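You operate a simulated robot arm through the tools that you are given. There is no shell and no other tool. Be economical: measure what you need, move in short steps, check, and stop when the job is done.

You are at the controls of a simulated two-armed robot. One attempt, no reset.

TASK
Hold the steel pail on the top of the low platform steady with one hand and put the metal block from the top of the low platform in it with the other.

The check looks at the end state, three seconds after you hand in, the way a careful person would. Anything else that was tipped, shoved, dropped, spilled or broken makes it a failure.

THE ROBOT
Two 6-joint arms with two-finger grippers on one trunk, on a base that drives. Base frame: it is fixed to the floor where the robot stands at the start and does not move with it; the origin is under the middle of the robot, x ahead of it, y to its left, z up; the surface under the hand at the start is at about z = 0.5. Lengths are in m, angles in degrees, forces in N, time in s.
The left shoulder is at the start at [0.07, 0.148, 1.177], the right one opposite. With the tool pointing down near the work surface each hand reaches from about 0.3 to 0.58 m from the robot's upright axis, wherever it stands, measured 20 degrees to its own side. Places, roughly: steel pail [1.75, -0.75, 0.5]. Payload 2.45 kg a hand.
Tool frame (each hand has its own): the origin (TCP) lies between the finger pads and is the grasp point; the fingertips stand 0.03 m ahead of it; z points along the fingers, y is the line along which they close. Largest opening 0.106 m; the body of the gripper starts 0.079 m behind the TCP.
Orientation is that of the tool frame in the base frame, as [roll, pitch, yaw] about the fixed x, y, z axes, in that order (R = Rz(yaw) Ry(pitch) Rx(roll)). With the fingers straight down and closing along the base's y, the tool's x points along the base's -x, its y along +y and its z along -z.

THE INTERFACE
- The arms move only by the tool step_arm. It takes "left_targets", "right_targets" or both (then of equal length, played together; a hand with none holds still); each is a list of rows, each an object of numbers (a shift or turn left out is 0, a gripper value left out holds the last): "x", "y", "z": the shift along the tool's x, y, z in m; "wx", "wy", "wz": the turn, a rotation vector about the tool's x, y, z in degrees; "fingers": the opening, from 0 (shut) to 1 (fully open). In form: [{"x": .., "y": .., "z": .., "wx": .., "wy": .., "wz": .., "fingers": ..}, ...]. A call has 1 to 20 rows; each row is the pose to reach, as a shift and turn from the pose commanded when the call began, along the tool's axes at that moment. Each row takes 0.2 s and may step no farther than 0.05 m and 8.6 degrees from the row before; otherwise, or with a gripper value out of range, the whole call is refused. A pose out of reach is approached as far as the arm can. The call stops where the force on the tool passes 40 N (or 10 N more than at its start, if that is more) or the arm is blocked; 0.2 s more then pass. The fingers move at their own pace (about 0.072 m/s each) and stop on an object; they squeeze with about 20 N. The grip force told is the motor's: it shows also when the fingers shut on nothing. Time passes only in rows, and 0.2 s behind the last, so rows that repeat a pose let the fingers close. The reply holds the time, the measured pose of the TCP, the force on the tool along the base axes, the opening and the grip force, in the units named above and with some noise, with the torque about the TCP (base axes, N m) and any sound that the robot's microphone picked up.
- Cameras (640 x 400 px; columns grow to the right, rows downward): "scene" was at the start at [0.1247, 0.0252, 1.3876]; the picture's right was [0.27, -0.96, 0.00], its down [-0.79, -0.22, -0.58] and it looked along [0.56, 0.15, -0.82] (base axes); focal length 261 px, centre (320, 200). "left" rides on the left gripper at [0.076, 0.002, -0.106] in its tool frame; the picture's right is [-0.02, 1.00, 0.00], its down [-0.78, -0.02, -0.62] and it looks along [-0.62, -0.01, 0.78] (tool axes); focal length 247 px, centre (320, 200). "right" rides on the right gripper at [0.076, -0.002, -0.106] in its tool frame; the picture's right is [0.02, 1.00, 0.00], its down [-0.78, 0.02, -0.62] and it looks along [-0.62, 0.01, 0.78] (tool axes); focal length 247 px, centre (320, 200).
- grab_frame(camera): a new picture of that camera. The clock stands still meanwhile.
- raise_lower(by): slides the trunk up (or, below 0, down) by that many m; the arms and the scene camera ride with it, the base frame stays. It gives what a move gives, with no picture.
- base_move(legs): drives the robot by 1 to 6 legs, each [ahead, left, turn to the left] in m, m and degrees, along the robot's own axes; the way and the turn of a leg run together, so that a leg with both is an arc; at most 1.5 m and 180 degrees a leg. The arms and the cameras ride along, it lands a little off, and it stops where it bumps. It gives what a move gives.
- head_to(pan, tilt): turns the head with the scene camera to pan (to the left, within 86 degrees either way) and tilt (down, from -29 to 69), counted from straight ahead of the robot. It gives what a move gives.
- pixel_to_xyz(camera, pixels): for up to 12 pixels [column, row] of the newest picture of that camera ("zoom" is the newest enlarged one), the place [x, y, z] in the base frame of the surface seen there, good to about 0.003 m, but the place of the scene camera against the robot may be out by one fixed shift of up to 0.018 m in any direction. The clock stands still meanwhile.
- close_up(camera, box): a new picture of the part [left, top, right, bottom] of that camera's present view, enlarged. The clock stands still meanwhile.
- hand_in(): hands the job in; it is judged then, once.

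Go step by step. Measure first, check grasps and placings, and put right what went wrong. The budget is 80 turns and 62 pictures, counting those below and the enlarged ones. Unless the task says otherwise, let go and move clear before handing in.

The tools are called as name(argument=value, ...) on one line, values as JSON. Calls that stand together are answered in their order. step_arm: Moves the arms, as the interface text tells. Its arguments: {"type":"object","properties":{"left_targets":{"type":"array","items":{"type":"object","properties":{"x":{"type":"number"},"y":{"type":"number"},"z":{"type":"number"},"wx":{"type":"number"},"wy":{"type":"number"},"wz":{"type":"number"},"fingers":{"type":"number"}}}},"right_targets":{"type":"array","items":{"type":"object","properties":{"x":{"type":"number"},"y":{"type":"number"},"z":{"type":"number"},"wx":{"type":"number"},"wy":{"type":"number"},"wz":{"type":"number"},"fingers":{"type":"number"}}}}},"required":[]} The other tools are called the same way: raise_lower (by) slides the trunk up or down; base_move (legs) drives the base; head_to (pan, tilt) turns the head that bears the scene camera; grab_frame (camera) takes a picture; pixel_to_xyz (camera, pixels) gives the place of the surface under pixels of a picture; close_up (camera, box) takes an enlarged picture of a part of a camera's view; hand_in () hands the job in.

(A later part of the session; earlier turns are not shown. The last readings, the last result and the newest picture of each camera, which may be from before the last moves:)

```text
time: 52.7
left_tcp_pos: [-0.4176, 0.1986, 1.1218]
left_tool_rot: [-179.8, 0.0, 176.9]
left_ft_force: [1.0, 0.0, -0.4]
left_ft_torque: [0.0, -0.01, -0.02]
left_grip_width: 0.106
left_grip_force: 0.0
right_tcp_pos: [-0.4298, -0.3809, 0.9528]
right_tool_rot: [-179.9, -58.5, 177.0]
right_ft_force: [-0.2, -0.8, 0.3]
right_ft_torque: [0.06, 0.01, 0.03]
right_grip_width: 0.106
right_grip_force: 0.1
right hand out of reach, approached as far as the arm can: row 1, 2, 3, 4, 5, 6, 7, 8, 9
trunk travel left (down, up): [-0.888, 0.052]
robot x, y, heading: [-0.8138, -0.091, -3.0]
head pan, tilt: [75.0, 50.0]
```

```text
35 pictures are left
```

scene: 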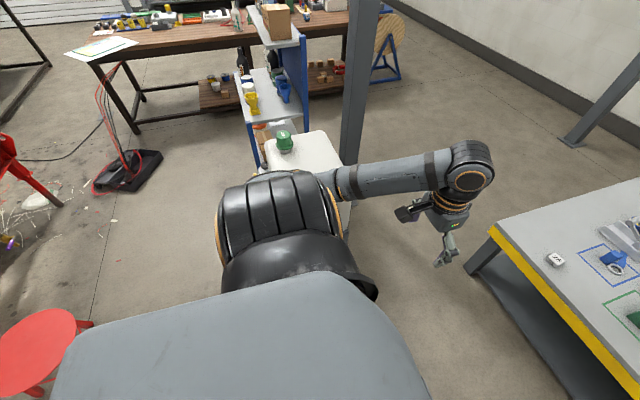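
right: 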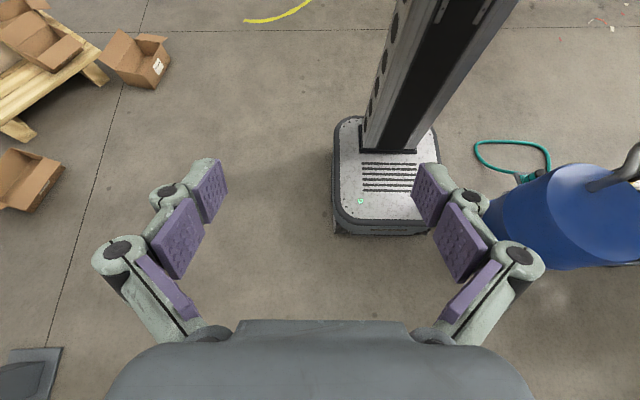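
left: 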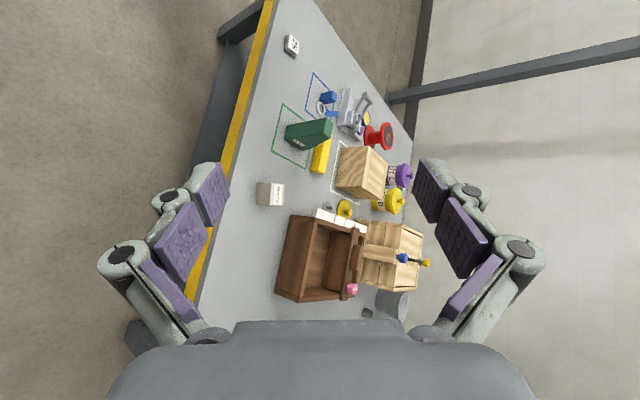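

The picture shows my small base at (335–440,115–235) and a blue drum at (490–640,165–270) on its left, which is what it met. I measure all of it.

pixel_to_xyz(camera="right", pixels=[[336, 120], [340, 225], [432, 230], [438, 130], [500, 215], [560, 168], [560, 265], [478, 150], [60, 165], [3, 205], [105, 80], [45, 350]])

grab_frame(camera="left")

```text
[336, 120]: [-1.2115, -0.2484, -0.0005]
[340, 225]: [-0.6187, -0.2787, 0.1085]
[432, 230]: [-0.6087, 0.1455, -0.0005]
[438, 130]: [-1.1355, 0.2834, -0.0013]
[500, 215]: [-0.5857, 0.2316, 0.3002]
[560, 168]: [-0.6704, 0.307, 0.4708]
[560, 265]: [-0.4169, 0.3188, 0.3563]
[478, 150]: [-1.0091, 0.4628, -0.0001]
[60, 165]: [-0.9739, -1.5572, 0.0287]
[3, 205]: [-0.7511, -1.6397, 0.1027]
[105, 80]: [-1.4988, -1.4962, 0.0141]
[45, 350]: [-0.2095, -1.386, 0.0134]
```

```text
34 pictures are left
```

left: 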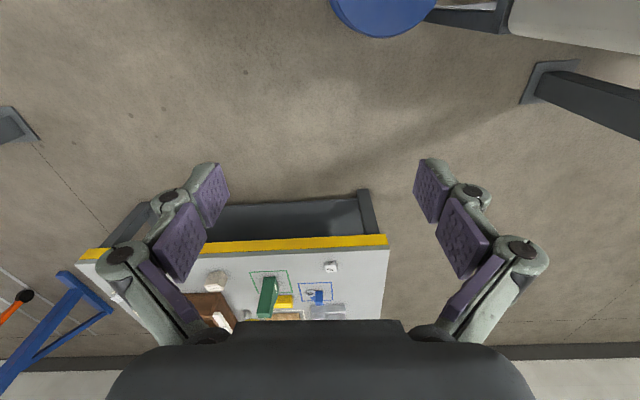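

My base is only about 0.40 m square, so the gap on the table's left side is comfortable; the blue drum is what stopped me. I set the right hand upright again and measure the gap in the left picture (drum 385,33; column plate 525,100; table corners 387,240 and 80,255).

pixel_to_xyz(camera="left", pixels=[[385, 33], [433, 15], [505, 28], [522, 102], [545, 65], [386, 238], [368, 192], [82, 253], [20, 135], [420, 25], [340, 20], [38, 140]])

step_arm(right_targets=[{"wy": -8}, {"wy": -16}, {"wy": -24}, {"wy": -32}, {"wy": -40}, {"wy": -48}, {"wy": -55}, {"wy": -58.5}])

```text
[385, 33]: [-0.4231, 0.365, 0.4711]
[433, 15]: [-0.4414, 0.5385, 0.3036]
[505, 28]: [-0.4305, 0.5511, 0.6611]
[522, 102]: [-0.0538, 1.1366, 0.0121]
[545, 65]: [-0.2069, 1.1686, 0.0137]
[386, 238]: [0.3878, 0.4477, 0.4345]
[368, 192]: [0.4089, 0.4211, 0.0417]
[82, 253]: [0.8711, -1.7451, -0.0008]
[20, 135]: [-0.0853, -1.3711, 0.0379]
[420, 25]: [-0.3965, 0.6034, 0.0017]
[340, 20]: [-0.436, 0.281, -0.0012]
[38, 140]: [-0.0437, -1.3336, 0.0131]
```

```text
time: 54.5
left_tcp_pos: [-0.4177, 0.1992, 1.1223]
left_tool_rot: [-179.7, 0.0, 176.8]
left_ft_force: [0.1, 0.2, 0.3]
left_ft_torque: [-0.02, 0.0, 0.01]
left_grip_width: 0.106
left_grip_force: 0.1
right_tcp_pos: [-0.2614, -0.4127, 0.8316]
right_tool_rot: [179.9, 0.2, 177.0]
right_ft_force: [0.4, 0.8, 1.1]
right_ft_torque: [0.0, 0.02, 0.0]
right_grip_width: 0.1061
right_grip_force: 0.1
right hand out of reach, approached as far as the arm can: row 1, 2, 3, 4, 5, 6, 7, 8
trunk travel left (down, up): [-0.888, 0.052]
robot x, y, heading: [-0.8114, -0.088, -3.1]
head pan, tilt: [75.0, 50.0]
```

Gap measured: drum ends at x≈-0.42, column plate corner (-0.05,1.14), table corner (0.39,0.45). I raise the right hand, square up, drive to the table front and then left to y≈0.75.

step_arm(right_targets=[{"z": -0.045}, {"z": -0.09}, {"z": -0.135}])

base_move(legs=[[0, 0, 3.1], [0.85, 0.0, 0], [0, 0.83, 0]])

head_to(pan=10, tilt=40)

grab_frame(camera="scene")

```text
time: 55.3
left_tcp_pos: [-0.4184, 0.1986, 1.1225]
left_tool_rot: [-179.8, 0.2, 176.7]
left_ft_force: [0.9, -0.5, -0.9]
left_ft_torque: [0.02, -0.03, -0.02]
left_grip_width: 0.1058
left_grip_force: 0.0
right_tcp_pos: [-0.2046, -0.4237, 0.9342]
right_tool_rot: [-180.0, -0.1, 177.1]
right_ft_force: [0.4, -0.1, 0.7]
right_ft_torque: [-0.02, 0.01, 0.04]
right_grip_width: 0.1059
right_grip_force: 0.0
right hand out of reach, approached as far as the arm can: row 1, 2, 3
trunk travel left (down, up): [-0.888, 0.052]
robot x, y, heading: [-0.813, -0.0924, -2.8]
head pan, tilt: [75.0, 50.0]
```

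```text
time: 64.2
left_tcp_pos: [0.3811, 1.0606, 1.122]
left_tool_rot: [-179.8, -0.1, -179.2]
left_ft_force: [-0.3, 0.1, 0.2]
left_ft_torque: [-0.04, 0.02, -0.01]
left_grip_width: 0.1061
left_grip_force: 0.1
right_tcp_pos: [0.6397, 0.4537, 0.9331]
right_tool_rot: [-179.9, -0.1, -179.0]
right_ft_force: [0.7, -0.1, -0.9]
right_ft_torque: [0.01, 0.0, 0.0]
right_grip_width: 0.1062
right_grip_force: 0.1
trunk travel left (down, up): [-0.888, 0.052]
robot x, y, heading: [0.0069, 0.7464, 1.0]
head pan, tilt: [75.0, 50.0]
```

```text
time: 65.5
left_tcp_pos: [0.3827, 1.061, 1.1212]
left_tool_rot: [-179.7, 0.0, -179.2]
left_ft_force: [0.2, -0.5, 0.4]
left_ft_torque: [0.01, -0.01, 0.02]
left_grip_width: 0.106
left_grip_force: 0.0
right_tcp_pos: [0.6384, 0.4546, 0.9326]
right_tool_rot: [180.0, 0.0, -178.9]
right_ft_force: [-0.6, 0.5, 0.2]
right_ft_torque: [0.0, -0.02, 0.01]
right_grip_width: 0.1062
right_grip_force: 0.0
trunk travel left (down, up): [-0.888, 0.052]
robot x, y, heading: [0.0131, 0.7464, 0.7]
head pan, tilt: [10.0, 40.0]
```

```text
33 pictures are left
```

scene: 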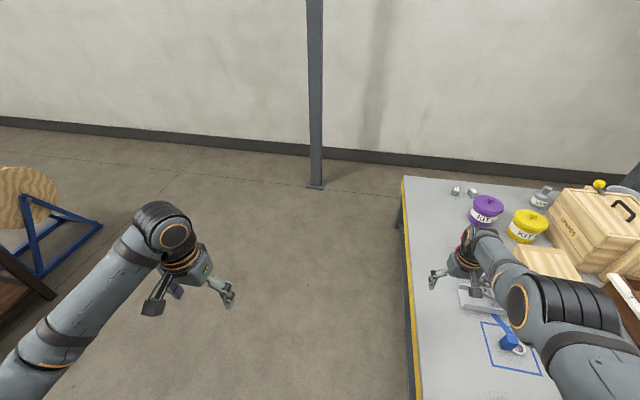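

At (0.01,0.75) with a clear way ahead. I measure the far column (316,187) and the far table corner (405,178), and enlarge the far table area to look for the metal block.

pixel_to_xyz(camera="scene", pixels=[[306, 187], [325, 188], [406, 179], [403, 260], [460, 180], [457, 190], [473, 191], [541, 196], [300, 152]])

close_up(camera="scene", box=[400, 160, 640, 310])

base_move(legs=[[0.6, 0.05, 0]])

```text
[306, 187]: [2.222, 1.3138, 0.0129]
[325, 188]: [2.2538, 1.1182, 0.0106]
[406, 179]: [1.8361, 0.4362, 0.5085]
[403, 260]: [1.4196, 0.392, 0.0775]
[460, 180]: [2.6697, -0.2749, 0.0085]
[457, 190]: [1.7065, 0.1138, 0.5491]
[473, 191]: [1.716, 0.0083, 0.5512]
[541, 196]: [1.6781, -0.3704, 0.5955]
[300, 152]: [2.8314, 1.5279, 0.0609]
```

```text
2.67 times, centred on (520, 235) of scene
```

zoom: 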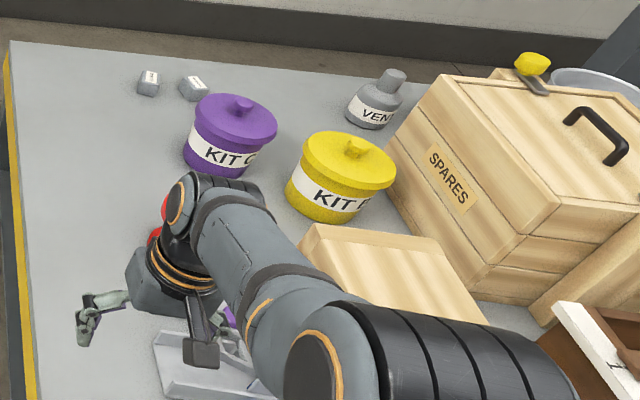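

```text
time: 68.9
left_tcp_pos: [0.9787, 1.1201, 1.1225]
left_tool_rot: [-179.8, 0.2, -179.3]
left_ft_force: [1.0, -0.2, -0.8]
left_ft_torque: [-0.03, 0.01, -0.04]
left_grip_width: 0.106
left_grip_force: 0.0
right_tcp_pos: [1.2348, 0.5129, 0.9349]
right_tool_rot: [180.0, -0.1, -178.9]
right_ft_force: [0.0, 0.3, 0.0]
right_ft_torque: [0.0, -0.01, 0.01]
right_grip_width: 0.1061
right_grip_force: 0.0
trunk travel left (down, up): [-0.888, 0.052]
robot x, y, heading: [0.609, 0.7982, 0.9]
head pan, tilt: [10.0, 40.0]
```

Two labelled grey cubes stand at (1.71,0.11) and (1.72,0.01) on the far side of the table. I drive on beside the table, turn right to face it, and look at them closely.

base_move(legs=[[0.65, -0.02, 0], [0, 0, -91]])

head_to(pan=35, tilt=45)

grab_frame(camera="scene")

```text
time: 76.4
left_tcp_pos: [1.5601, 0.4103, 1.1221]
left_tool_rot: [-179.7, 0.0, 89.0]
left_ft_force: [-0.3, 0.1, 0.0]
left_ft_torque: [0.0, -0.01, 0.01]
left_grip_width: 0.1061
left_grip_force: 0.0
right_tcp_pos: [0.9472, 0.173, 0.9328]
right_tool_rot: [-180.0, -0.1, 89.3]
right_ft_force: [-0.9, -0.4, 0.1]
right_ft_torque: [0.01, 0.03, 0.0]
right_grip_width: 0.1061
right_grip_force: 0.0
trunk travel left (down, up): [-0.888, 0.052]
robot x, y, heading: [1.2556, 0.7914, -90.5]
head pan, tilt: [10.0, 40.0]
```

```text
time: 77.3
left_tcp_pos: [1.5598, 0.4103, 1.1224]
left_tool_rot: [-179.8, 0.0, 89.1]
left_ft_force: [0.1, 0.2, 1.1]
left_ft_torque: [0.0, 0.01, 0.02]
left_grip_width: 0.1062
left_grip_force: 0.1
right_tcp_pos: [0.9463, 0.1708, 0.9333]
right_tool_rot: [-179.9, -0.1, 89.4]
right_ft_force: [0.0, -0.1, -0.7]
right_ft_torque: [-0.01, -0.02, -0.03]
right_grip_width: 0.106
right_grip_force: 0.0
trunk travel left (down, up): [-0.888, 0.052]
robot x, y, heading: [1.2528, 0.7902, -90.5]
head pan, tilt: [35.0, 45.0]
```

```text
31 pictures are left
```

scene: 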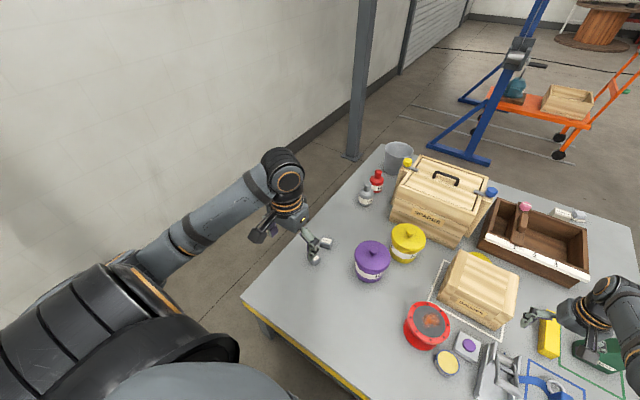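

The left hand covers the cubes here. I slide left behind the table corner to x≈2.2 and look over the far edge.

base_move(legs=[[0.03, 0.93, 0]])

head_to(pan=-25, tilt=45)

grab_frame(camera="scene")

```text
time: 82.3
left_tcp_pos: [2.5081, 0.3681, 1.1226]
left_tool_rot: [-179.8, -0.1, 89.1]
left_ft_force: [-0.7, 0.2, 0.4]
left_ft_torque: [-0.02, -0.02, -0.03]
left_grip_width: 0.1061
left_grip_force: 0.0
right_tcp_pos: [1.8939, 0.129, 0.9335]
right_tool_rot: [-179.9, -0.1, 89.2]
right_ft_force: [-0.2, -0.6, -0.1]
right_ft_torque: [-0.05, 0.01, -0.04]
right_grip_width: 0.1058
right_grip_force: 0.1
trunk travel left (down, up): [-0.888, 0.052]
robot x, y, heading: [2.2053, 0.7527, -90.8]
head pan, tilt: [35.0, 45.0]
```

```text
time: 83.6
left_tcp_pos: [2.5075, 0.3689, 1.122]
left_tool_rot: [-179.7, -0.1, 89.1]
left_ft_force: [1.2, -0.1, 0.5]
left_ft_torque: [-0.02, 0.0, 0.01]
left_grip_width: 0.106
left_grip_force: 0.0
right_tcp_pos: [1.895, 0.1297, 0.9327]
right_tool_rot: [180.0, 0.0, 89.3]
right_ft_force: [-0.9, 0.3, -0.4]
right_ft_torque: [0.06, -0.01, 0.0]
right_grip_width: 0.1061
right_grip_force: 0.0
trunk travel left (down, up): [-0.888, 0.052]
robot x, y, heading: [2.2044, 0.7505, -90.7]
head pan, tilt: [-25.0, 45.0]
```

```text
30 pictures are left
```

scene: 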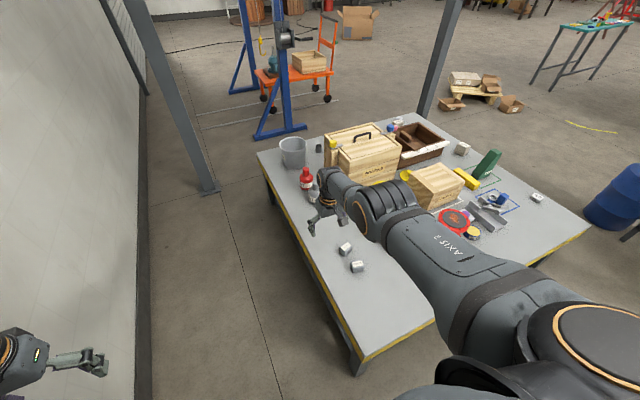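

The cubes show at (345,248) and (357,266), the pail at (292,150). I enlarge that strip to read the labels.

close_up(camera="scene", box=[310, 225, 390, 285])

close_up(camera="scene", box=[250, 120, 410, 220])

pixel_to_xyz(camera="scene", pixels=[[292, 139], [292, 168], [279, 145], [306, 145], [345, 246], [357, 264], [258, 153], [359, 373], [318, 148], [205, 190]])

```text
6.67 times, centred on (350, 255) of scene
```

zoom: 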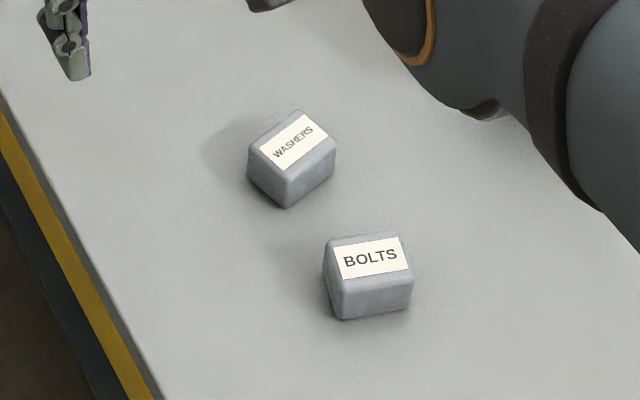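

```text
4.00 times, centred on (330, 170) of scene
```

zoom: 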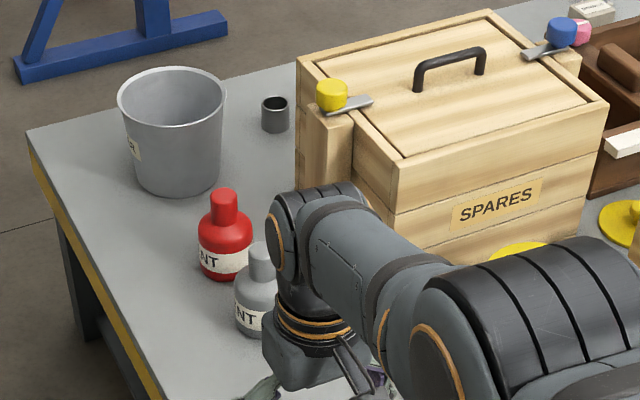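

```text
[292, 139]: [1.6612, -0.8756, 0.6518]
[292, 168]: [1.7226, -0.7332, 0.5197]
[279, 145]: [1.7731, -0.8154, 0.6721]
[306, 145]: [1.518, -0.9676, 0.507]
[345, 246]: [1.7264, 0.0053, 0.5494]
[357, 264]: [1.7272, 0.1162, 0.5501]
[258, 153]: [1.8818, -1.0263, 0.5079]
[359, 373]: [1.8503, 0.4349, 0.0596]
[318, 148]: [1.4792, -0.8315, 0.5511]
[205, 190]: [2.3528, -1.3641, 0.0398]
```

The grey cubes read "WASHERS" and "BOLTS", so they may be just two of several candidates. I enlarge the front part of the table to inspect the other small blocks.

close_up(camera="scene", box=[430, 130, 560, 245])

close_up(camera="scene", box=[370, 105, 480, 170])

```text
3.48 times, centred on (495, 188) of scene
```

zoom: 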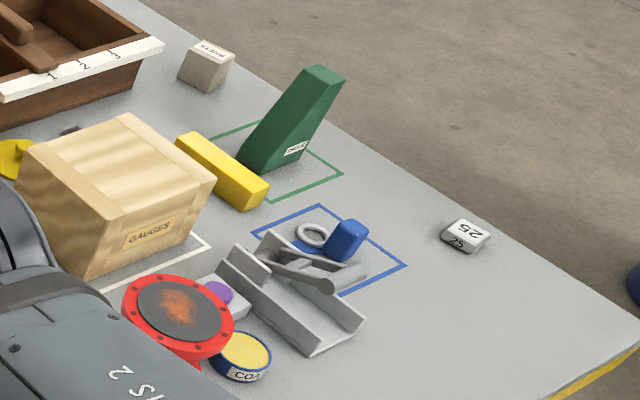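

```text
5.82 times, centred on (425, 138) of scene
```

zoom: 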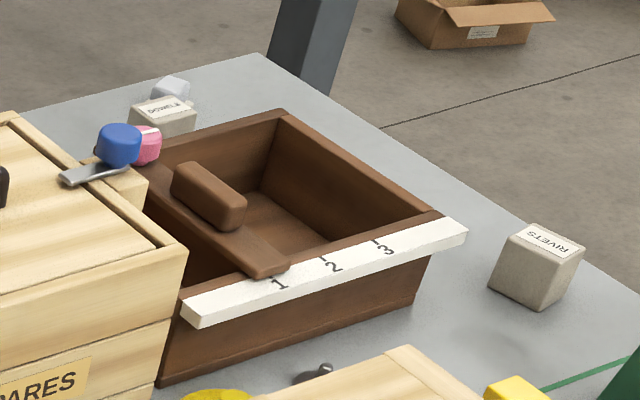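

Parts boxes come in grey and beige; the "25" block and the shiny thing by the "DOWELS" box are the other candidates. I zoom hard on both.

close_up(camera="scene", box=[522, 187, 554, 207])

close_up(camera="scene", box=[384, 110, 416, 130])

pixel_to_xyz(camera="scene", pixels=[[538, 195], [533, 198], [544, 196], [399, 120], [462, 147]])

```text
16.00 times, centred on (538, 197) of scene
```

zoom: 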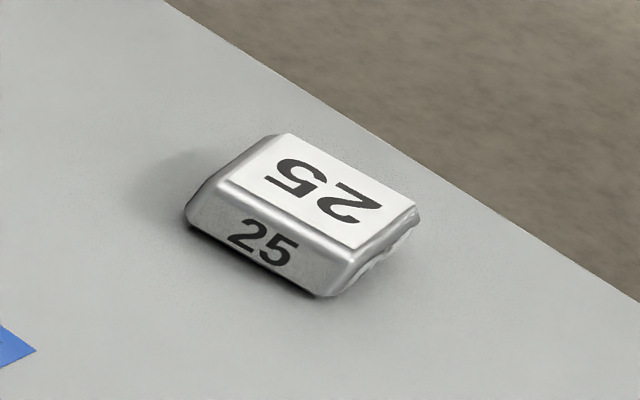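

```text
16.00 times, centred on (400, 120) of scene
```

zoom: 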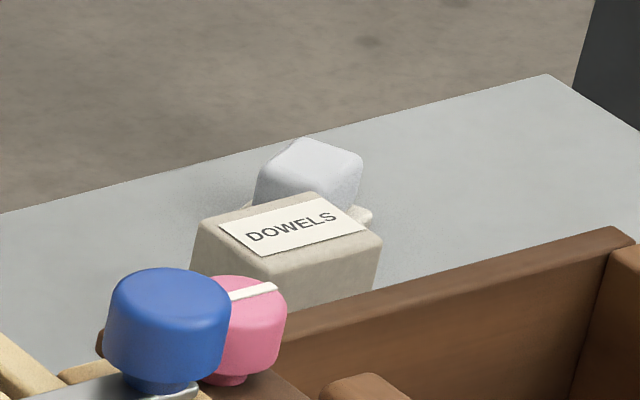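

```text
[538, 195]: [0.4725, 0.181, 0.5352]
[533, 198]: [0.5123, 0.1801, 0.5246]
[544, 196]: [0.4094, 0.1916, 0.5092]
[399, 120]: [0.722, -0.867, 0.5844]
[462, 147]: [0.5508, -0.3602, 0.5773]
```

The "25" block at (0.47,0.18) is polished metal, so it is the metal block; the other is a dull stone-like lump. I drive back the way I came to the starting place at the table front to pick it up with the left hand.

base_move(legs=[[-0.03, -0.95, 0], [0, 0, 91], [-1.24, -0.02, 0]])

```text
time: 98.2
left_tcp_pos: [0.4085, 1.0501, 1.1223]
left_tool_rot: [-179.8, -0.1, -178.6]
left_ft_force: [-0.4, 0.8, 0.3]
left_ft_torque: [0.0, 0.02, 0.01]
left_grip_width: 0.106
left_grip_force: 0.0
right_tcp_pos: [0.6722, 0.4459, 0.934]
right_tool_rot: [180.0, 0.0, -178.5]
right_ft_force: [0.3, 0.6, 0.7]
right_ft_torque: [0.03, 0.0, -0.02]
right_grip_width: 0.1058
right_grip_force: 0.1
trunk travel left (down, up): [-0.888, 0.052]
robot x, y, heading: [0.0392, 0.731, 1.6]
head pan, tilt: [-25.0, 45.0]
```

I'm back at the corner (0.04,0.73). I square up and slide right in front of the block.

base_move(legs=[[-0.04, 0, -1.6], [0, -0.69, 0]])

grab_frame(camera="left")

```text
time: 102.4
left_tcp_pos: [0.3776, 0.356, 1.1221]
left_tool_rot: [-179.7, 0.0, 179.9]
left_ft_force: [0.0, -0.1, 0.2]
left_ft_torque: [-0.02, 0.01, -0.01]
left_grip_width: 0.1061
left_grip_force: 0.1
right_tcp_pos: [0.6238, -0.2547, 0.9328]
right_tool_rot: [-179.9, -0.1, -179.9]
right_ft_force: [-0.3, 0.2, -0.7]
right_ft_torque: [-0.02, 0.02, -0.01]
right_grip_width: 0.1062
right_grip_force: 0.0
trunk travel left (down, up): [-0.888, 0.052]
robot x, y, heading: [0.0001, 0.0444, 0.1]
head pan, tilt: [-25.0, 45.0]
```

```text
23 pictures are left
```

left: 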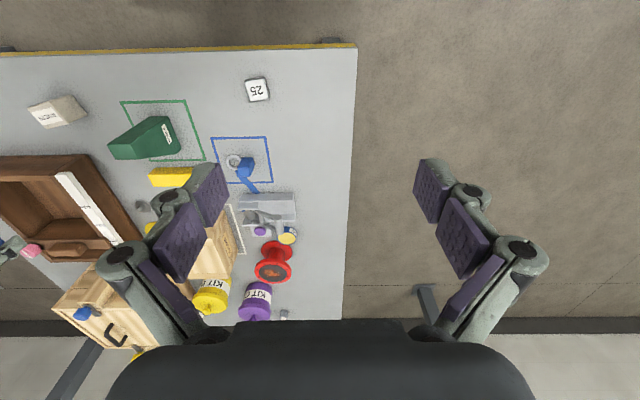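

The block shows at (256,90). I measure its outline.

close_up(camera="left", box=[236, 72, 280, 108])

pixel_to_xyz(camera="zoom", pixels=[[320, 200], [200, 120], [440, 120], [200, 300], [440, 300], [60, 380]])

```text
11.11 times, centred on (258, 90) of left
```

zoom: 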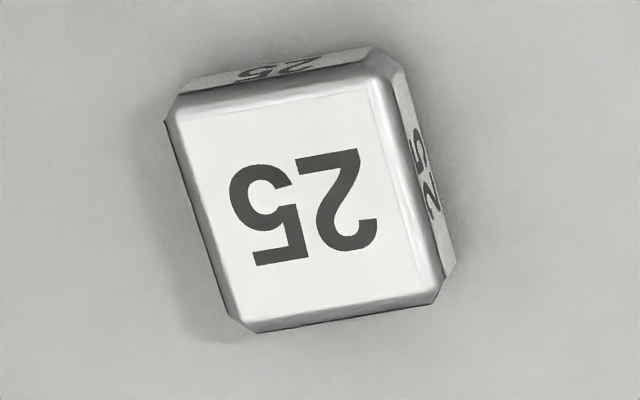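

```text
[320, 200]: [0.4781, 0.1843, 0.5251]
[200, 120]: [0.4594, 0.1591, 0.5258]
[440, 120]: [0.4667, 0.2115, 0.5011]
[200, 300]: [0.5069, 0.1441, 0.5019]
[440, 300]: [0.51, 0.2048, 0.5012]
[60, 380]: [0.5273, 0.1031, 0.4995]
```

The block is about 50×50×26 mm, centred at (0.478,0.183), turned about +16°. I move the left hand above it with that turn.

step_arm(left_targets=[{"x": -0.02, "y": -0.035, "z": 0.01, "wz": -4}, {"x": -0.04, "y": -0.07, "z": 0.03, "wz": -8}, {"x": -0.06, "y": -0.105, "z": 0.05, "wz": -12}, {"x": -0.08, "y": -0.14, "z": 0.07, "wz": -16}, {"x": -0.1, "y": -0.174, "z": 0.1, "wz": -16}, {"x": -0.1, "y": -0.174, "z": 0.148, "wz": -16}, {"x": -0.1, "y": -0.174, "z": 0.196, "wz": -16}, {"x": -0.1, "y": -0.174, "z": 0.244, "wz": -16}, {"x": -0.1, "y": -0.174, "z": 0.292, "wz": -16}, {"x": -0.1, "y": -0.174, "z": 0.34, "wz": -16}, {"x": -0.1, "y": -0.174, "z": 0.388, "wz": -16}, {"x": -0.1, "y": -0.174, "z": 0.436, "wz": -16}, {"x": -0.1, "y": -0.174, "z": 0.48, "wz": -16}])

grab_frame(camera="left")

```text
time: 105.2
left_tcp_pos: [0.4655, 0.1829, 0.7268]
left_tool_rot: [-179.7, 0.2, -164.2]
left_ft_force: [0.3, -0.2, 0.0]
left_ft_torque: [0.02, 0.0, -0.01]
left_grip_width: 0.106
left_grip_force: 0.1
left hand out of reach, approached as far as the arm can: row 1, 2, 3, 4, 12, 13
right_tcp_pos: [0.6233, -0.2558, 0.9346]
right_tool_rot: [-180.0, -0.1, -179.9]
right_ft_force: [0.9, -0.3, 0.1]
right_ft_torque: [-0.01, -0.02, 0.05]
right_grip_width: 0.1061
right_grip_force: 0.0
trunk travel left (down, up): [-0.888, 0.052]
robot x, y, heading: [-0.0002, 0.0442, 0.1]
head pan, tilt: [-25.0, 45.0]
```

```text
21 pictures are left
```

left: 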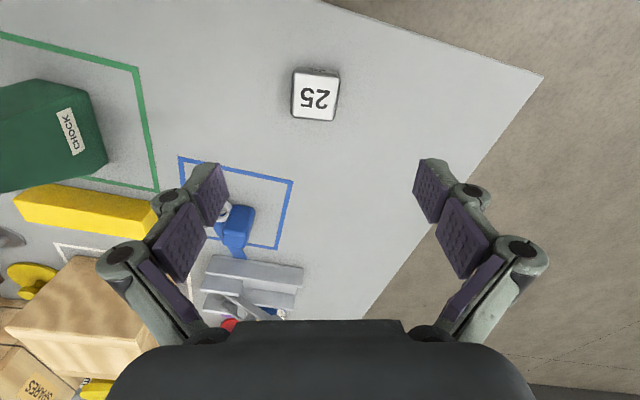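

The arm stops at z≈0.73, so the trunk must come down about 0.2 m. I check the heights under the right hand before lowering.

pixel_to_xyz(camera="left", pixels=[[40, 85], [85, 285], [315, 95], [5, 150], [90, 100]])

grab_frame(camera="right")

pixel_to_xyz(camera="right", pixels=[[320, 300], [320, 200], [400, 200], [240, 200], [400, 100], [320, 100], [240, 100], [180, 150], [460, 150], [320, 250]])

```text
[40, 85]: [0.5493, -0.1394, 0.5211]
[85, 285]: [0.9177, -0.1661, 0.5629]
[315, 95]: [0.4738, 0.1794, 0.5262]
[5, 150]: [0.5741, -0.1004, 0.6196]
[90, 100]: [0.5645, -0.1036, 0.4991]
```

```text
20 pictures are left
```

right: 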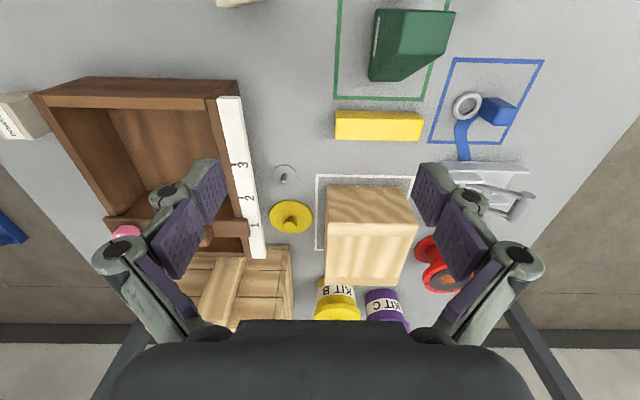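

```text
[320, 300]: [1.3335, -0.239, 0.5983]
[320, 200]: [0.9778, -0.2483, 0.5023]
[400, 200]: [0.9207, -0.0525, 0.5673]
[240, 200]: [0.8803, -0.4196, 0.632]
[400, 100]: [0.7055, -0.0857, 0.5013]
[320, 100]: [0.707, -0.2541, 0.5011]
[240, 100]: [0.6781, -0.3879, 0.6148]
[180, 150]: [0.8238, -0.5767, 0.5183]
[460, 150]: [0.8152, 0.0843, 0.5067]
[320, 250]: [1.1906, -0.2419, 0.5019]
```

Everything under the right hand is below 0.65 m. I lower the trunk by 0.14 m, leaving the left fingertips just above the block, and check.

raise_lower(by=-0.14)

step_arm(left_targets=[{"z": -0.01}])

grab_frame(camera="left")

pixel_to_xyz(camera="left", pixels=[[320, 140], [320, 120], [310, 160]])

```text
time: 106.9
left_tcp_pos: [0.4656, 0.1833, 0.5865]
left_tool_rot: [-179.7, 0.0, -164.2]
left_ft_force: [-0.4, 0.8, 0.2]
left_ft_torque: [0.0, -0.03, -0.04]
left_grip_width: 0.1061
left_grip_force: 0.1
right_tcp_pos: [0.6247, -0.2558, 0.7929]
right_tool_rot: [180.0, -0.2, -179.9]
right_ft_force: [-0.3, -0.4, 0.4]
right_ft_torque: [-0.02, 0.03, -0.03]
right_grip_width: 0.1062
right_grip_force: 0.1
trunk travel left (down, up): [-0.748, 0.192]
robot x, y, heading: [-0.0011, 0.0448, 0.2]
head pan, tilt: [-25.0, 45.0]
```

```text
time: 107.3
left_tcp_pos: [0.4669, 0.183, 0.5965]
left_tool_rot: [-179.7, 0.0, -164.1]
left_ft_force: [0.1, 0.2, 0.1]
left_ft_torque: [0.02, -0.02, 0.03]
left_grip_width: 0.1062
left_grip_force: 0.1
right_tcp_pos: [0.6249, -0.2567, 0.7947]
right_tool_rot: [180.0, -0.1, -179.9]
right_ft_force: [0.0, 0.3, -0.4]
right_ft_torque: [-0.02, 0.0, 0.0]
right_grip_width: 0.106
right_grip_force: 0.0
trunk travel left (down, up): [-0.748, 0.192]
robot x, y, heading: [0.004, 0.0451, 0.2]
head pan, tilt: [-25.0, 45.0]
```

```text
19 pictures are left
```

left: 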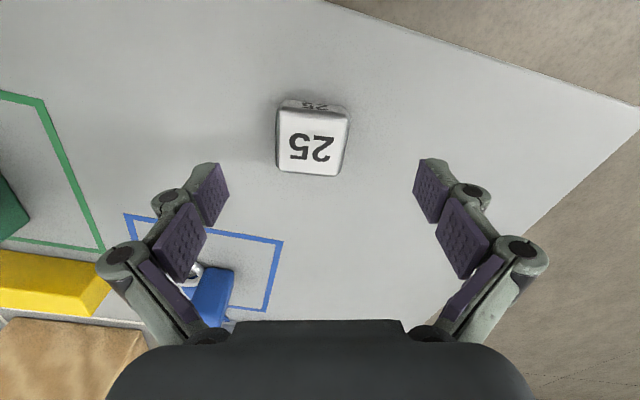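

```text
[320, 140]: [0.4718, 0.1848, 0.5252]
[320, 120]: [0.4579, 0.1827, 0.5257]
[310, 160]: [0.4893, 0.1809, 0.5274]
```

The block's top is centred at about (0.474,0.182), well between the fingers. I go down and close.

step_arm(left_targets=[{"x": -0.0075, "y": -0.002, "z": 0.02}, {"x": -0.0075, "y": -0.002, "z": 0.045}, {"x": -0.0075, "y": -0.002, "z": 0.062}, {"x": -0.0075, "y": -0.002, "z": 0.062, "fingers": 0}, {"x": -0.0075, "y": -0.002, "z": 0.062, "fingers": 0}, {"x": -0.0075, "y": -0.002, "z": 0.062, "fingers": 0}, {"x": -0.0075, "y": -0.002, "z": 0.062, "fingers": 0}])

```text
time: 108.9
left_tcp_pos: [0.4556, 0.189, 0.5737]
left_tool_rot: [-179.8, -0.1, -164.0]
left_ft_force: [-0.3, -0.6, -0.5]
left_ft_torque: [0.01, -0.01, 0.0]
left_grip_width: 0.0
left_grip_force: 20.4
left hand out of reach, approached as far as the arm can: row 1, 2, 3, 4, 5, 6, 7
right_tcp_pos: [0.6234, -0.2563, 0.7936]
right_tool_rot: [-180.0, -0.1, -179.8]
right_ft_force: [-0.6, 0.5, 0.4]
right_ft_torque: [0.0, -0.02, 0.01]
right_grip_width: 0.1063
right_grip_force: 0.1
trunk travel left (down, up): [-0.748, 0.192]
robot x, y, heading: [-0.005, 0.0458, 0.5]
head pan, tilt: [-25.0, 45.0]
```

The arm stopped short (reach) and closed on air above the block. I open, raise both hands, and lower the trunk further.

step_arm(left_targets=[{"z": -0.04, "fingers": 1}, {"z": -0.08, "fingers": 1}, {"z": -0.12, "fingers": 1}, {"z": -0.16, "fingers": 1}, {"z": -0.16, "fingers": 1}], right_targets=[{"z": -0.03}, {"z": -0.06}, {"z": -0.09}, {"z": -0.12}, {"z": -0.12}])

raise_lower(by=-0.15)

```text
time: 110.1
left_tcp_pos: [0.4548, 0.1912, 0.7335]
left_tool_rot: [-179.8, -0.1, -164.1]
left_ft_force: [0.3, -0.5, 0.8]
left_ft_torque: [-0.03, 0.01, -0.03]
left_grip_width: 0.1062
left_grip_force: 0.0
right_tcp_pos: [0.6647, -0.2617, 0.9024]
right_tool_rot: [-180.0, -0.3, -179.9]
right_ft_force: [-0.1, 0.3, -0.8]
right_ft_torque: [-0.01, 0.02, -0.01]
right_grip_width: 0.1059
right_grip_force: 0.1
right hand out of reach, approached as far as the arm can: row 1, 2, 3, 4, 5
trunk travel left (down, up): [-0.748, 0.192]
robot x, y, heading: [0.0016, 0.0429, 0.0]
head pan, tilt: [-25.0, 45.0]
```

```text
time: 111.9
left_tcp_pos: [0.4521, 0.1905, 0.5829]
left_tool_rot: [-179.8, 0.0, -164.2]
left_ft_force: [-0.8, 0.5, 0.2]
left_ft_torque: [-0.01, -0.01, -0.01]
left_grip_width: 0.1059
left_grip_force: 0.1
right_tcp_pos: [0.664, -0.2613, 0.7527]
right_tool_rot: [-179.9, -0.2, -179.9]
right_ft_force: [0.5, 1.0, 0.8]
right_ft_torque: [0.01, 0.02, -0.01]
right_grip_width: 0.106
right_grip_force: 0.2
trunk travel left (down, up): [-0.598, 0.342]
robot x, y, heading: [-0.0001, 0.0436, 0.0]
head pan, tilt: [-25.0, 45.0]
```

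Now within reach. I align over the block, go down, and close.

step_arm(left_targets=[{"x": -0.0193, "y": -0.0144, "z": 0.0}, {"x": -0.0193, "y": -0.0144, "z": 0.0}, {"x": -0.0193, "y": -0.0144, "z": 0.025}, {"x": -0.0193, "y": -0.0144, "z": 0.048}, {"x": -0.0193, "y": -0.0144, "z": 0.048}, {"x": -0.0193, "y": -0.0144, "z": 0.048, "fingers": 0}, {"x": -0.0193, "y": -0.0144, "z": 0.048, "fingers": 0}, {"x": -0.0193, "y": -0.0144, "z": 0.048, "fingers": 0}, {"x": -0.0193, "y": -0.0144, "z": 0.048, "fingers": 0}])

```text
time: 113.9
left_tcp_pos: [0.4754, 0.182, 0.5354]
left_tool_rot: [-179.8, 0.0, -164.1]
left_ft_force: [0.9, -0.6, 1.7]
left_ft_torque: [0.01, -0.02, -0.05]
left_grip_width: 0.0575
left_grip_force: 20.6
right_tcp_pos: [0.6631, -0.2609, 0.7524]
right_tool_rot: [180.0, -0.2, -179.8]
right_ft_force: [-0.2, 0.8, -0.5]
right_ft_torque: [0.02, 0.0, -0.01]
right_grip_width: 0.1062
right_grip_force: 0.0
trunk travel left (down, up): [-0.598, 0.342]
robot x, y, heading: [0.0033, 0.0444, 0.1]
head pan, tilt: [-25.0, 45.0]
```

Gripped at 0.0575 m. I lift the block, raise the trunk for the drive, and check.

step_arm(left_targets=[{"z": -0.03}, {"z": -0.07}, {"z": -0.11}, {"z": -0.15}, {"z": -0.19}, {"z": -0.23}, {"z": -0.27}])

raise_lower(by=0.15)

grab_frame(camera="left")

```text
time: 115.5
left_tcp_pos: [0.4801, 0.2371, 0.7491]
left_tool_rot: [172.5, 1.7, -161.9]
left_ft_force: [-0.5, 0.1, 1.2]
left_ft_torque: [0.01, 0.02, -0.03]
left_grip_width: 0.0
left_grip_force: 19.7
left hand out of reach, approached as far as the arm can: row 6, 7
right_tcp_pos: [0.6636, -0.2608, 0.753]
right_tool_rot: [179.9, -0.2, -179.8]
right_ft_force: [-0.4, 0.3, 0.3]
right_ft_torque: [0.03, 0.01, 0.01]
right_grip_width: 0.1061
right_grip_force: 0.0
trunk travel left (down, up): [-0.598, 0.342]
robot x, y, heading: [0.0001, 0.0415, 0.2]
head pan, tilt: [-25.0, 45.0]
stopped in row 7 (left hand): the arm was blocked; the commanded pose is now the measured one
```

```text
time: 117.3
left_tcp_pos: [0.4804, 0.235, 0.8989]
left_tool_rot: [172.7, 1.8, -161.8]
left_ft_force: [0.1, -0.1, 0.1]
left_ft_torque: [0.06, 0.01, -0.01]
left_grip_width: 0.0
left_grip_force: 20.1
right_tcp_pos: [0.6628, -0.2613, 0.902]
right_tool_rot: [-179.9, -0.2, -180.0]
right_ft_force: [0.7, 0.2, 0.6]
right_ft_torque: [0.03, -0.02, -0.02]
right_grip_width: 0.1059
right_grip_force: 0.1
trunk travel left (down, up): [-0.748, 0.192]
robot x, y, heading: [0.0001, 0.0408, 0.0]
head pan, tilt: [-25.0, 45.0]
```

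```text
18 pictures are left
```

left: 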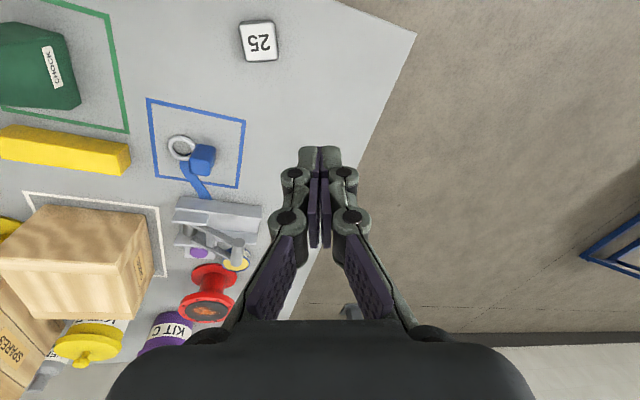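

The fingers shut and the block still lies on the table at (258,40), so it slipped. I measure where it lies now and its shape.

close_up(camera="left", box=[234, 14, 282, 68])

pixel_to_xyz(camera="left", pixels=[[258, 41], [242, 26], [273, 26], [246, 55], [277, 54], [258, 58]])

```text
7.41 times, centred on (258, 41) of left
```

zoom: 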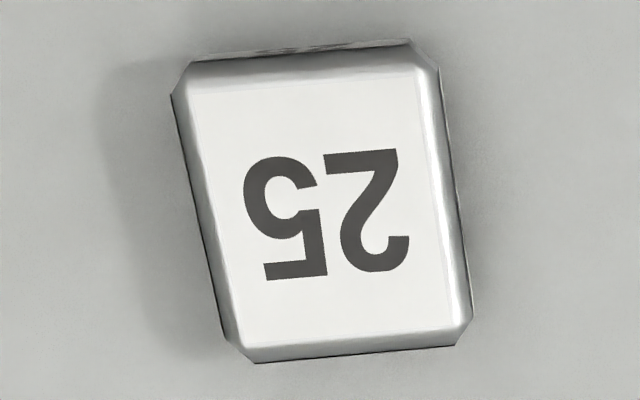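

```text
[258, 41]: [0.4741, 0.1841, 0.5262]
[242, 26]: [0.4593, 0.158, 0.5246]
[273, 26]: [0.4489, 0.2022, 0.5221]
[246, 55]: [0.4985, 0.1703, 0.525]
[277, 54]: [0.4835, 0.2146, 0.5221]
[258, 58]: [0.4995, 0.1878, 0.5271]
```

The block did not move from (0.474,0.184), so it slid out right at the lift; its yaw is about 18°. I lower the trunk again, open, and bring the hand upright just above the block for a deeper, better aligned grip and a slow lift.

raise_lower(by=-0.15)

step_arm(left_targets=[{"x": 0.006, "y": -0.016, "z": 0.03, "wx": 2, "wy": -0.5, "fingers": 1}, {"x": 0.013, "y": -0.032, "z": 0.06, "wx": 4, "wy": -1, "fingers": 1}, {"x": 0.02, "y": -0.049, "z": 0.09, "wx": 6, "wy": -1.5, "fingers": 1}, {"x": 0.026, "y": -0.0653, "z": 0.12, "wx": 7.3, "wy": -1.8, "fingers": 1}, {"x": 0.026, "y": -0.0653, "z": 0.142, "wx": 7.3, "wy": -1.8, "fingers": 1}, {"x": 0.026, "y": -0.0653, "z": 0.142, "wx": 7.3, "wy": -1.8, "fingers": 1}])

close_up(camera="left", box=[220, 80, 420, 205])

pixel_to_xyz(camera="left", pixels=[[315, 140], [290, 120], [340, 120], [290, 165], [340, 165], [315, 125]])

```text
time: 119.0
left_tcp_pos: [0.4791, 0.2369, 0.7492]
left_tool_rot: [172.6, 1.6, -162.0]
left_ft_force: [0.5, -0.5, -0.4]
left_ft_torque: [-0.04, 0.02, -0.03]
left_grip_width: 0.0
left_grip_force: 20.2
right_tcp_pos: [0.6635, -0.2606, 0.7529]
right_tool_rot: [-180.0, -0.2, -180.0]
right_ft_force: [0.2, -0.5, 0.2]
right_ft_torque: [0.0, 0.04, 0.01]
right_grip_width: 0.1058
right_grip_force: 0.0
trunk travel left (down, up): [-0.598, 0.342]
robot x, y, heading: [-0.0005, 0.0474, 0.2]
head pan, tilt: [-25.0, 45.0]
```

```text
time: 120.4
left_tcp_pos: [0.4765, 0.1953, 0.5998]
left_tool_rot: [179.2, 4.0, -162.1]
left_ft_force: [0.1, 0.3, 0.4]
left_ft_torque: [-0.01, -0.03, 0.03]
left_grip_width: 0.1058
left_grip_force: 0.0
right_tcp_pos: [0.6629, -0.2602, 0.7538]
right_tool_rot: [-180.0, -0.2, -179.9]
right_ft_force: [-0.4, 0.0, -0.1]
right_ft_torque: [-0.02, 0.01, 0.02]
right_grip_width: 0.106
right_grip_force: 0.1
trunk travel left (down, up): [-0.598, 0.342]
robot x, y, heading: [0.0001, 0.0411, 0.1]
head pan, tilt: [-25.0, 45.0]
```

```text
3.20 times, centred on (320, 142) of left
```

zoom: 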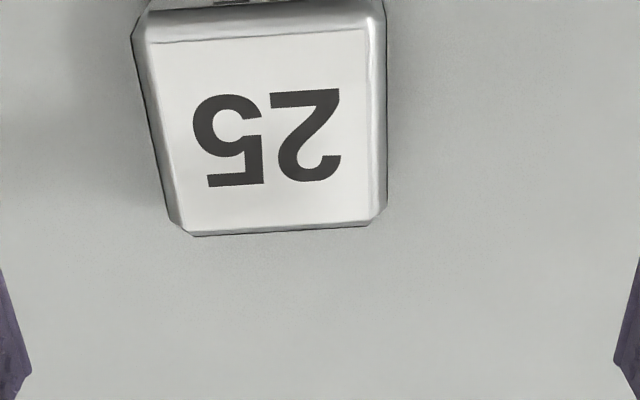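

```text
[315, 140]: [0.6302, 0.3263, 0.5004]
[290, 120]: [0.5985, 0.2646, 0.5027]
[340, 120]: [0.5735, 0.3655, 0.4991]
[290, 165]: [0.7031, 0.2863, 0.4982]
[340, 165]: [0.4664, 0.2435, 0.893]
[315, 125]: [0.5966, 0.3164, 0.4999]
```

The hand is above the block but pitched 4°. I measure the block in the enlarged picture and then correct the tilt and position.

pixel_to_xyz(camera="zoom", pixels=[[160, 45], [360, 35], [180, 220], [365, 215], [142, 60], [383, 50], [175, 215], [380, 205], [263, 135]])

```text
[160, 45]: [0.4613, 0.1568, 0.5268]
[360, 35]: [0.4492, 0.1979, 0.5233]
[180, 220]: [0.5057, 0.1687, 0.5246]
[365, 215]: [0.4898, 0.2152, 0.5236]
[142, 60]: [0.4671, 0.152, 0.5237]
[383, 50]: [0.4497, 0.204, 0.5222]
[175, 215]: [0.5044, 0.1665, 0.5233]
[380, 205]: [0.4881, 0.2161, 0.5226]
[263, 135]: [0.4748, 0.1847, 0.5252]
```

The block centre is (0.4765,0.1847), yaw ≈18°, matching the hand. I correct the tilt, go down deeper to z≈0.532, and close.

step_arm(left_targets=[{"x": 0.0047, "y": -0.0101, "z": 0.02, "wx": 0.8, "wy": 4}, {"x": 0.0047, "y": -0.0101, "z": 0.02, "wx": 0.8, "wy": 4}, {"x": 0.0064, "y": -0.0101, "z": 0.045, "wx": 0.8, "wy": 4}, {"x": 0.008, "y": -0.0101, "z": 0.0675, "wx": 0.8, "wy": 4}, {"x": 0.008, "y": -0.0101, "z": 0.0675, "wx": 0.8, "wy": 4}, {"x": 0.008, "y": -0.0101, "z": 0.0675, "wx": 0.8, "wy": 4, "fingers": 0}, {"x": 0.008, "y": -0.0101, "z": 0.0675, "wx": 0.8, "wy": 4, "fingers": 0}, {"x": 0.008, "y": -0.0101, "z": 0.0675, "wx": 0.8, "wy": 4, "fingers": 0}, {"x": 0.008, "y": -0.0101, "z": 0.0675, "wx": 0.8, "wy": 4, "fingers": 0}, {"x": 0.008, "y": -0.0101, "z": 0.0675, "wx": 0.8, "wy": 4, "fingers": 0}])

step_arm(left_targets=[{"z": -0.002}, {"z": -0.005}, {"z": -0.009}, {"z": -0.013}, {"z": -0.017}])

```text
time: 122.6
left_tcp_pos: [0.4737, 0.1736, 0.5315]
left_tool_rot: [-179.2, -0.6, -162.1]
left_ft_force: [1.6, 0.3, 0.9]
left_ft_torque: [-0.11, -0.08, 0.04]
left_grip_width: 0.0556
left_grip_force: 20.1
right_tcp_pos: [0.6631, -0.2618, 0.7525]
right_tool_rot: [179.9, -0.2, -179.8]
right_ft_force: [-0.2, 0.2, 1.5]
right_ft_torque: [-0.03, -0.01, 0.0]
right_grip_width: 0.106
right_grip_force: 0.0
trunk travel left (down, up): [-0.598, 0.342]
robot x, y, heading: [-0.0016, 0.0398, 0.0]
head pan, tilt: [-25.0, 45.0]
```

```text
time: 123.8
left_tcp_pos: [0.4727, 0.1743, 0.5471]
left_tool_rot: [-179.2, -0.6, -162.1]
left_ft_force: [-0.2, -0.8, -2.0]
left_ft_torque: [0.0, 0.05, 0.02]
left_grip_width: 0.0555
left_grip_force: 20.4
right_tcp_pos: [0.6646, -0.2614, 0.753]
right_tool_rot: [179.9, -0.2, -180.0]
right_ft_force: [0.0, 0.1, 0.6]
right_ft_torque: [0.01, 0.02, 0.05]
right_grip_width: 0.1062
right_grip_force: 0.1
trunk travel left (down, up): [-0.598, 0.342]
robot x, y, heading: [-0.0016, 0.0431, 0.2]
head pan, tilt: [-25.0, 45.0]
```

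It holds (width 0.0555) after a slow lift. I raise with the trunk, which is smooth, and look.

raise_lower(by=0.2)

grab_frame(camera="left")

```text
time: 126.0
left_tcp_pos: [0.472, 0.1734, 0.7472]
left_tool_rot: [-179.1, -0.6, -162.1]
left_ft_force: [0.7, 0.4, -2.3]
left_ft_torque: [0.01, 0.01, 0.0]
left_grip_width: 0.0555
left_grip_force: 20.1
right_tcp_pos: [0.6646, -0.2612, 0.9528]
right_tool_rot: [-180.0, -0.2, -179.9]
right_ft_force: [0.2, -0.6, -1.1]
right_ft_torque: [0.01, -0.01, 0.02]
right_grip_width: 0.1058
right_grip_force: 0.2
trunk travel left (down, up): [-0.798, 0.142]
robot x, y, heading: [-0.0001, 0.0446, 0.1]
head pan, tilt: [-25.0, 45.0]
```

```text
15 pictures are left
```

left: 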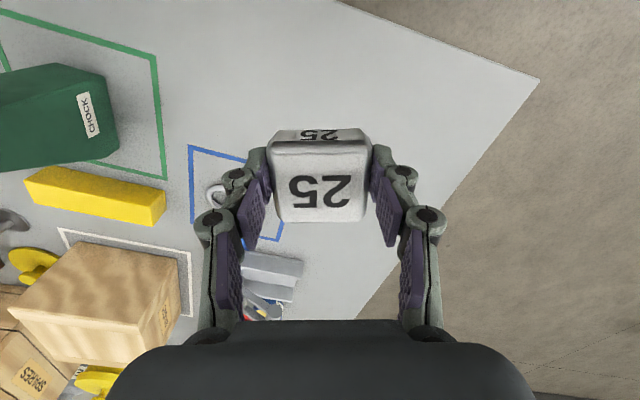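

The block hangs firmly between the fingers. I raise a bit more and drive the known way round the table.

raise_lower(by=0.08)

base_move(legs=[[0, 0.72, 0], [1.24, 0.02, 0], [0, 0, -90]])

```text
time: 127.2
left_tcp_pos: [0.4726, 0.1749, 0.8268]
left_tool_rot: [-179.1, -0.6, -162.1]
left_ft_force: [0.7, 0.2, -2.0]
left_ft_torque: [0.05, 0.01, 0.02]
left_grip_width: 0.0552
left_grip_force: 19.9
right_tcp_pos: [0.6626, -0.2619, 1.0328]
right_tool_rot: [-180.0, -0.2, -179.9]
right_ft_force: [0.0, -0.2, 0.1]
right_ft_torque: [0.0, -0.01, 0.0]
right_grip_width: 0.106
right_grip_force: 0.2
trunk travel left (down, up): [-0.878, 0.062]
robot x, y, heading: [0.0023, 0.0437, 0.1]
head pan, tilt: [-25.0, 45.0]
```

```text
time: 140.8
left_tcp_pos: [1.3637, 0.3351, 0.8279]
left_tool_rot: [-179.2, -0.6, 108.5]
left_ft_force: [-0.3, -0.3, -2.3]
left_ft_torque: [0.04, -0.02, 0.0]
left_grip_width: 0.0557
left_grip_force: 20.2
right_tcp_pos: [0.9314, 0.14, 1.0325]
right_tool_rot: [-180.0, -0.2, 90.8]
right_ft_force: [0.4, 0.0, -0.3]
right_ft_torque: [0.03, 0.02, 0.02]
right_grip_width: 0.1059
right_grip_force: 0.0
trunk travel left (down, up): [-0.878, 0.062]
robot x, y, heading: [1.2249, 0.8077, -89.3]
head pan, tilt: [-25.0, 45.0]
```

Still held. I slide left behind the table, go ahead a little, and turn right to face the table from the far side.

base_move(legs=[[0.07, 0.975, 0], [0.65, 0, 0], [0, 0, -90.5]])

head_to(pan=25, tilt=50)

grab_frame(camera="scene")

```text
time: 152.8
left_tcp_pos: [1.7199, -0.0501, 0.8278]
left_tool_rot: [-179.2, -0.6, 19.9]
left_ft_force: [-0.7, -0.3, -2.5]
left_ft_torque: [-0.02, -0.01, 0.0]
left_grip_width: 0.0557
left_grip_force: 19.6
right_tcp_pos: [1.5123, 0.3775, 1.0329]
right_tool_rot: [180.0, -0.3, 2.2]
right_ft_force: [-0.4, -0.2, 0.0]
right_ft_torque: [0.0, -0.02, 0.01]
right_grip_width: 0.1059
right_grip_force: 0.1
trunk travel left (down, up): [-0.878, 0.062]
robot x, y, heading: [2.1874, 0.0994, -177.6]
head pan, tilt: [-25.0, 45.0]
```

```text
time: 153.9
left_tcp_pos: [1.7197, -0.0507, 0.8268]
left_tool_rot: [-179.2, -0.5, 19.9]
left_ft_force: [0.2, 1.0, -2.2]
left_ft_torque: [0.01, -0.03, -0.01]
left_grip_width: 0.0552
left_grip_force: 20.1
right_tcp_pos: [1.5125, 0.3767, 1.0329]
right_tool_rot: [-180.0, -0.2, 2.3]
right_ft_force: [-0.1, -0.1, 1.1]
right_ft_torque: [0.0, -0.01, -0.01]
right_grip_width: 0.1058
right_grip_force: 0.2
trunk travel left (down, up): [-0.878, 0.062]
robot x, y, heading: [2.1917, 0.0992, -177.8]
head pan, tilt: [25.0, 50.0]
```

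```text
14 pictures are left
```

scene: 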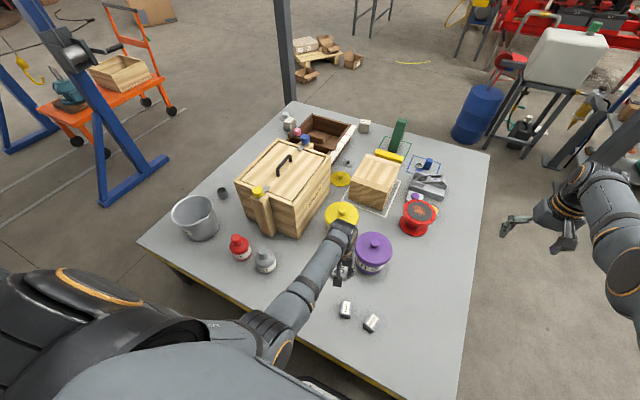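

All is as it was; the pail is at (195,217). I measure the pail and its neighbours, enlarged.

close_up(camera="scene", box=[150, 170, 310, 290])

```text
3.33 times, centred on (230, 230) of scene
```

zoom: 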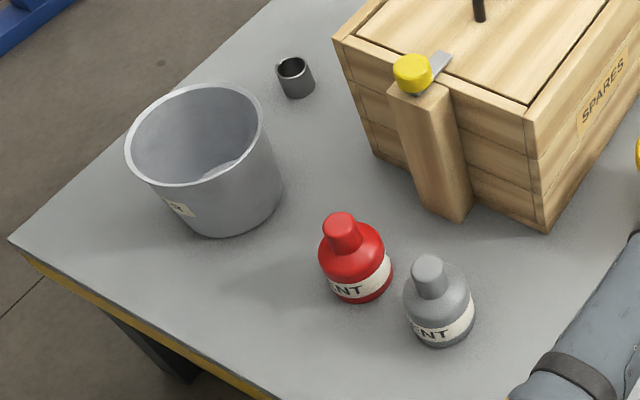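

pixel_to_xyz(camera="zoom", pixels=[[128, 140], [262, 135], [195, 88], [190, 183], [220, 165], [230, 236], [343, 218], [429, 262], [413, 62], [460, 215], [160, 105], [248, 160]])

```text
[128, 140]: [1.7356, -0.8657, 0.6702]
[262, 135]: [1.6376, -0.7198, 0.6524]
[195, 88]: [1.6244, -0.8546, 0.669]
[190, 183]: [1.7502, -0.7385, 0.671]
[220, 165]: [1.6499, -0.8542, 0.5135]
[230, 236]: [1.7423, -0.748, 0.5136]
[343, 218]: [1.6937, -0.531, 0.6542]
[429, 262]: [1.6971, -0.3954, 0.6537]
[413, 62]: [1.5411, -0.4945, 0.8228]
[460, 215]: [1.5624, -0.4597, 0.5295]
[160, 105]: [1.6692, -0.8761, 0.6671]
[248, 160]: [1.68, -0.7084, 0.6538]
```

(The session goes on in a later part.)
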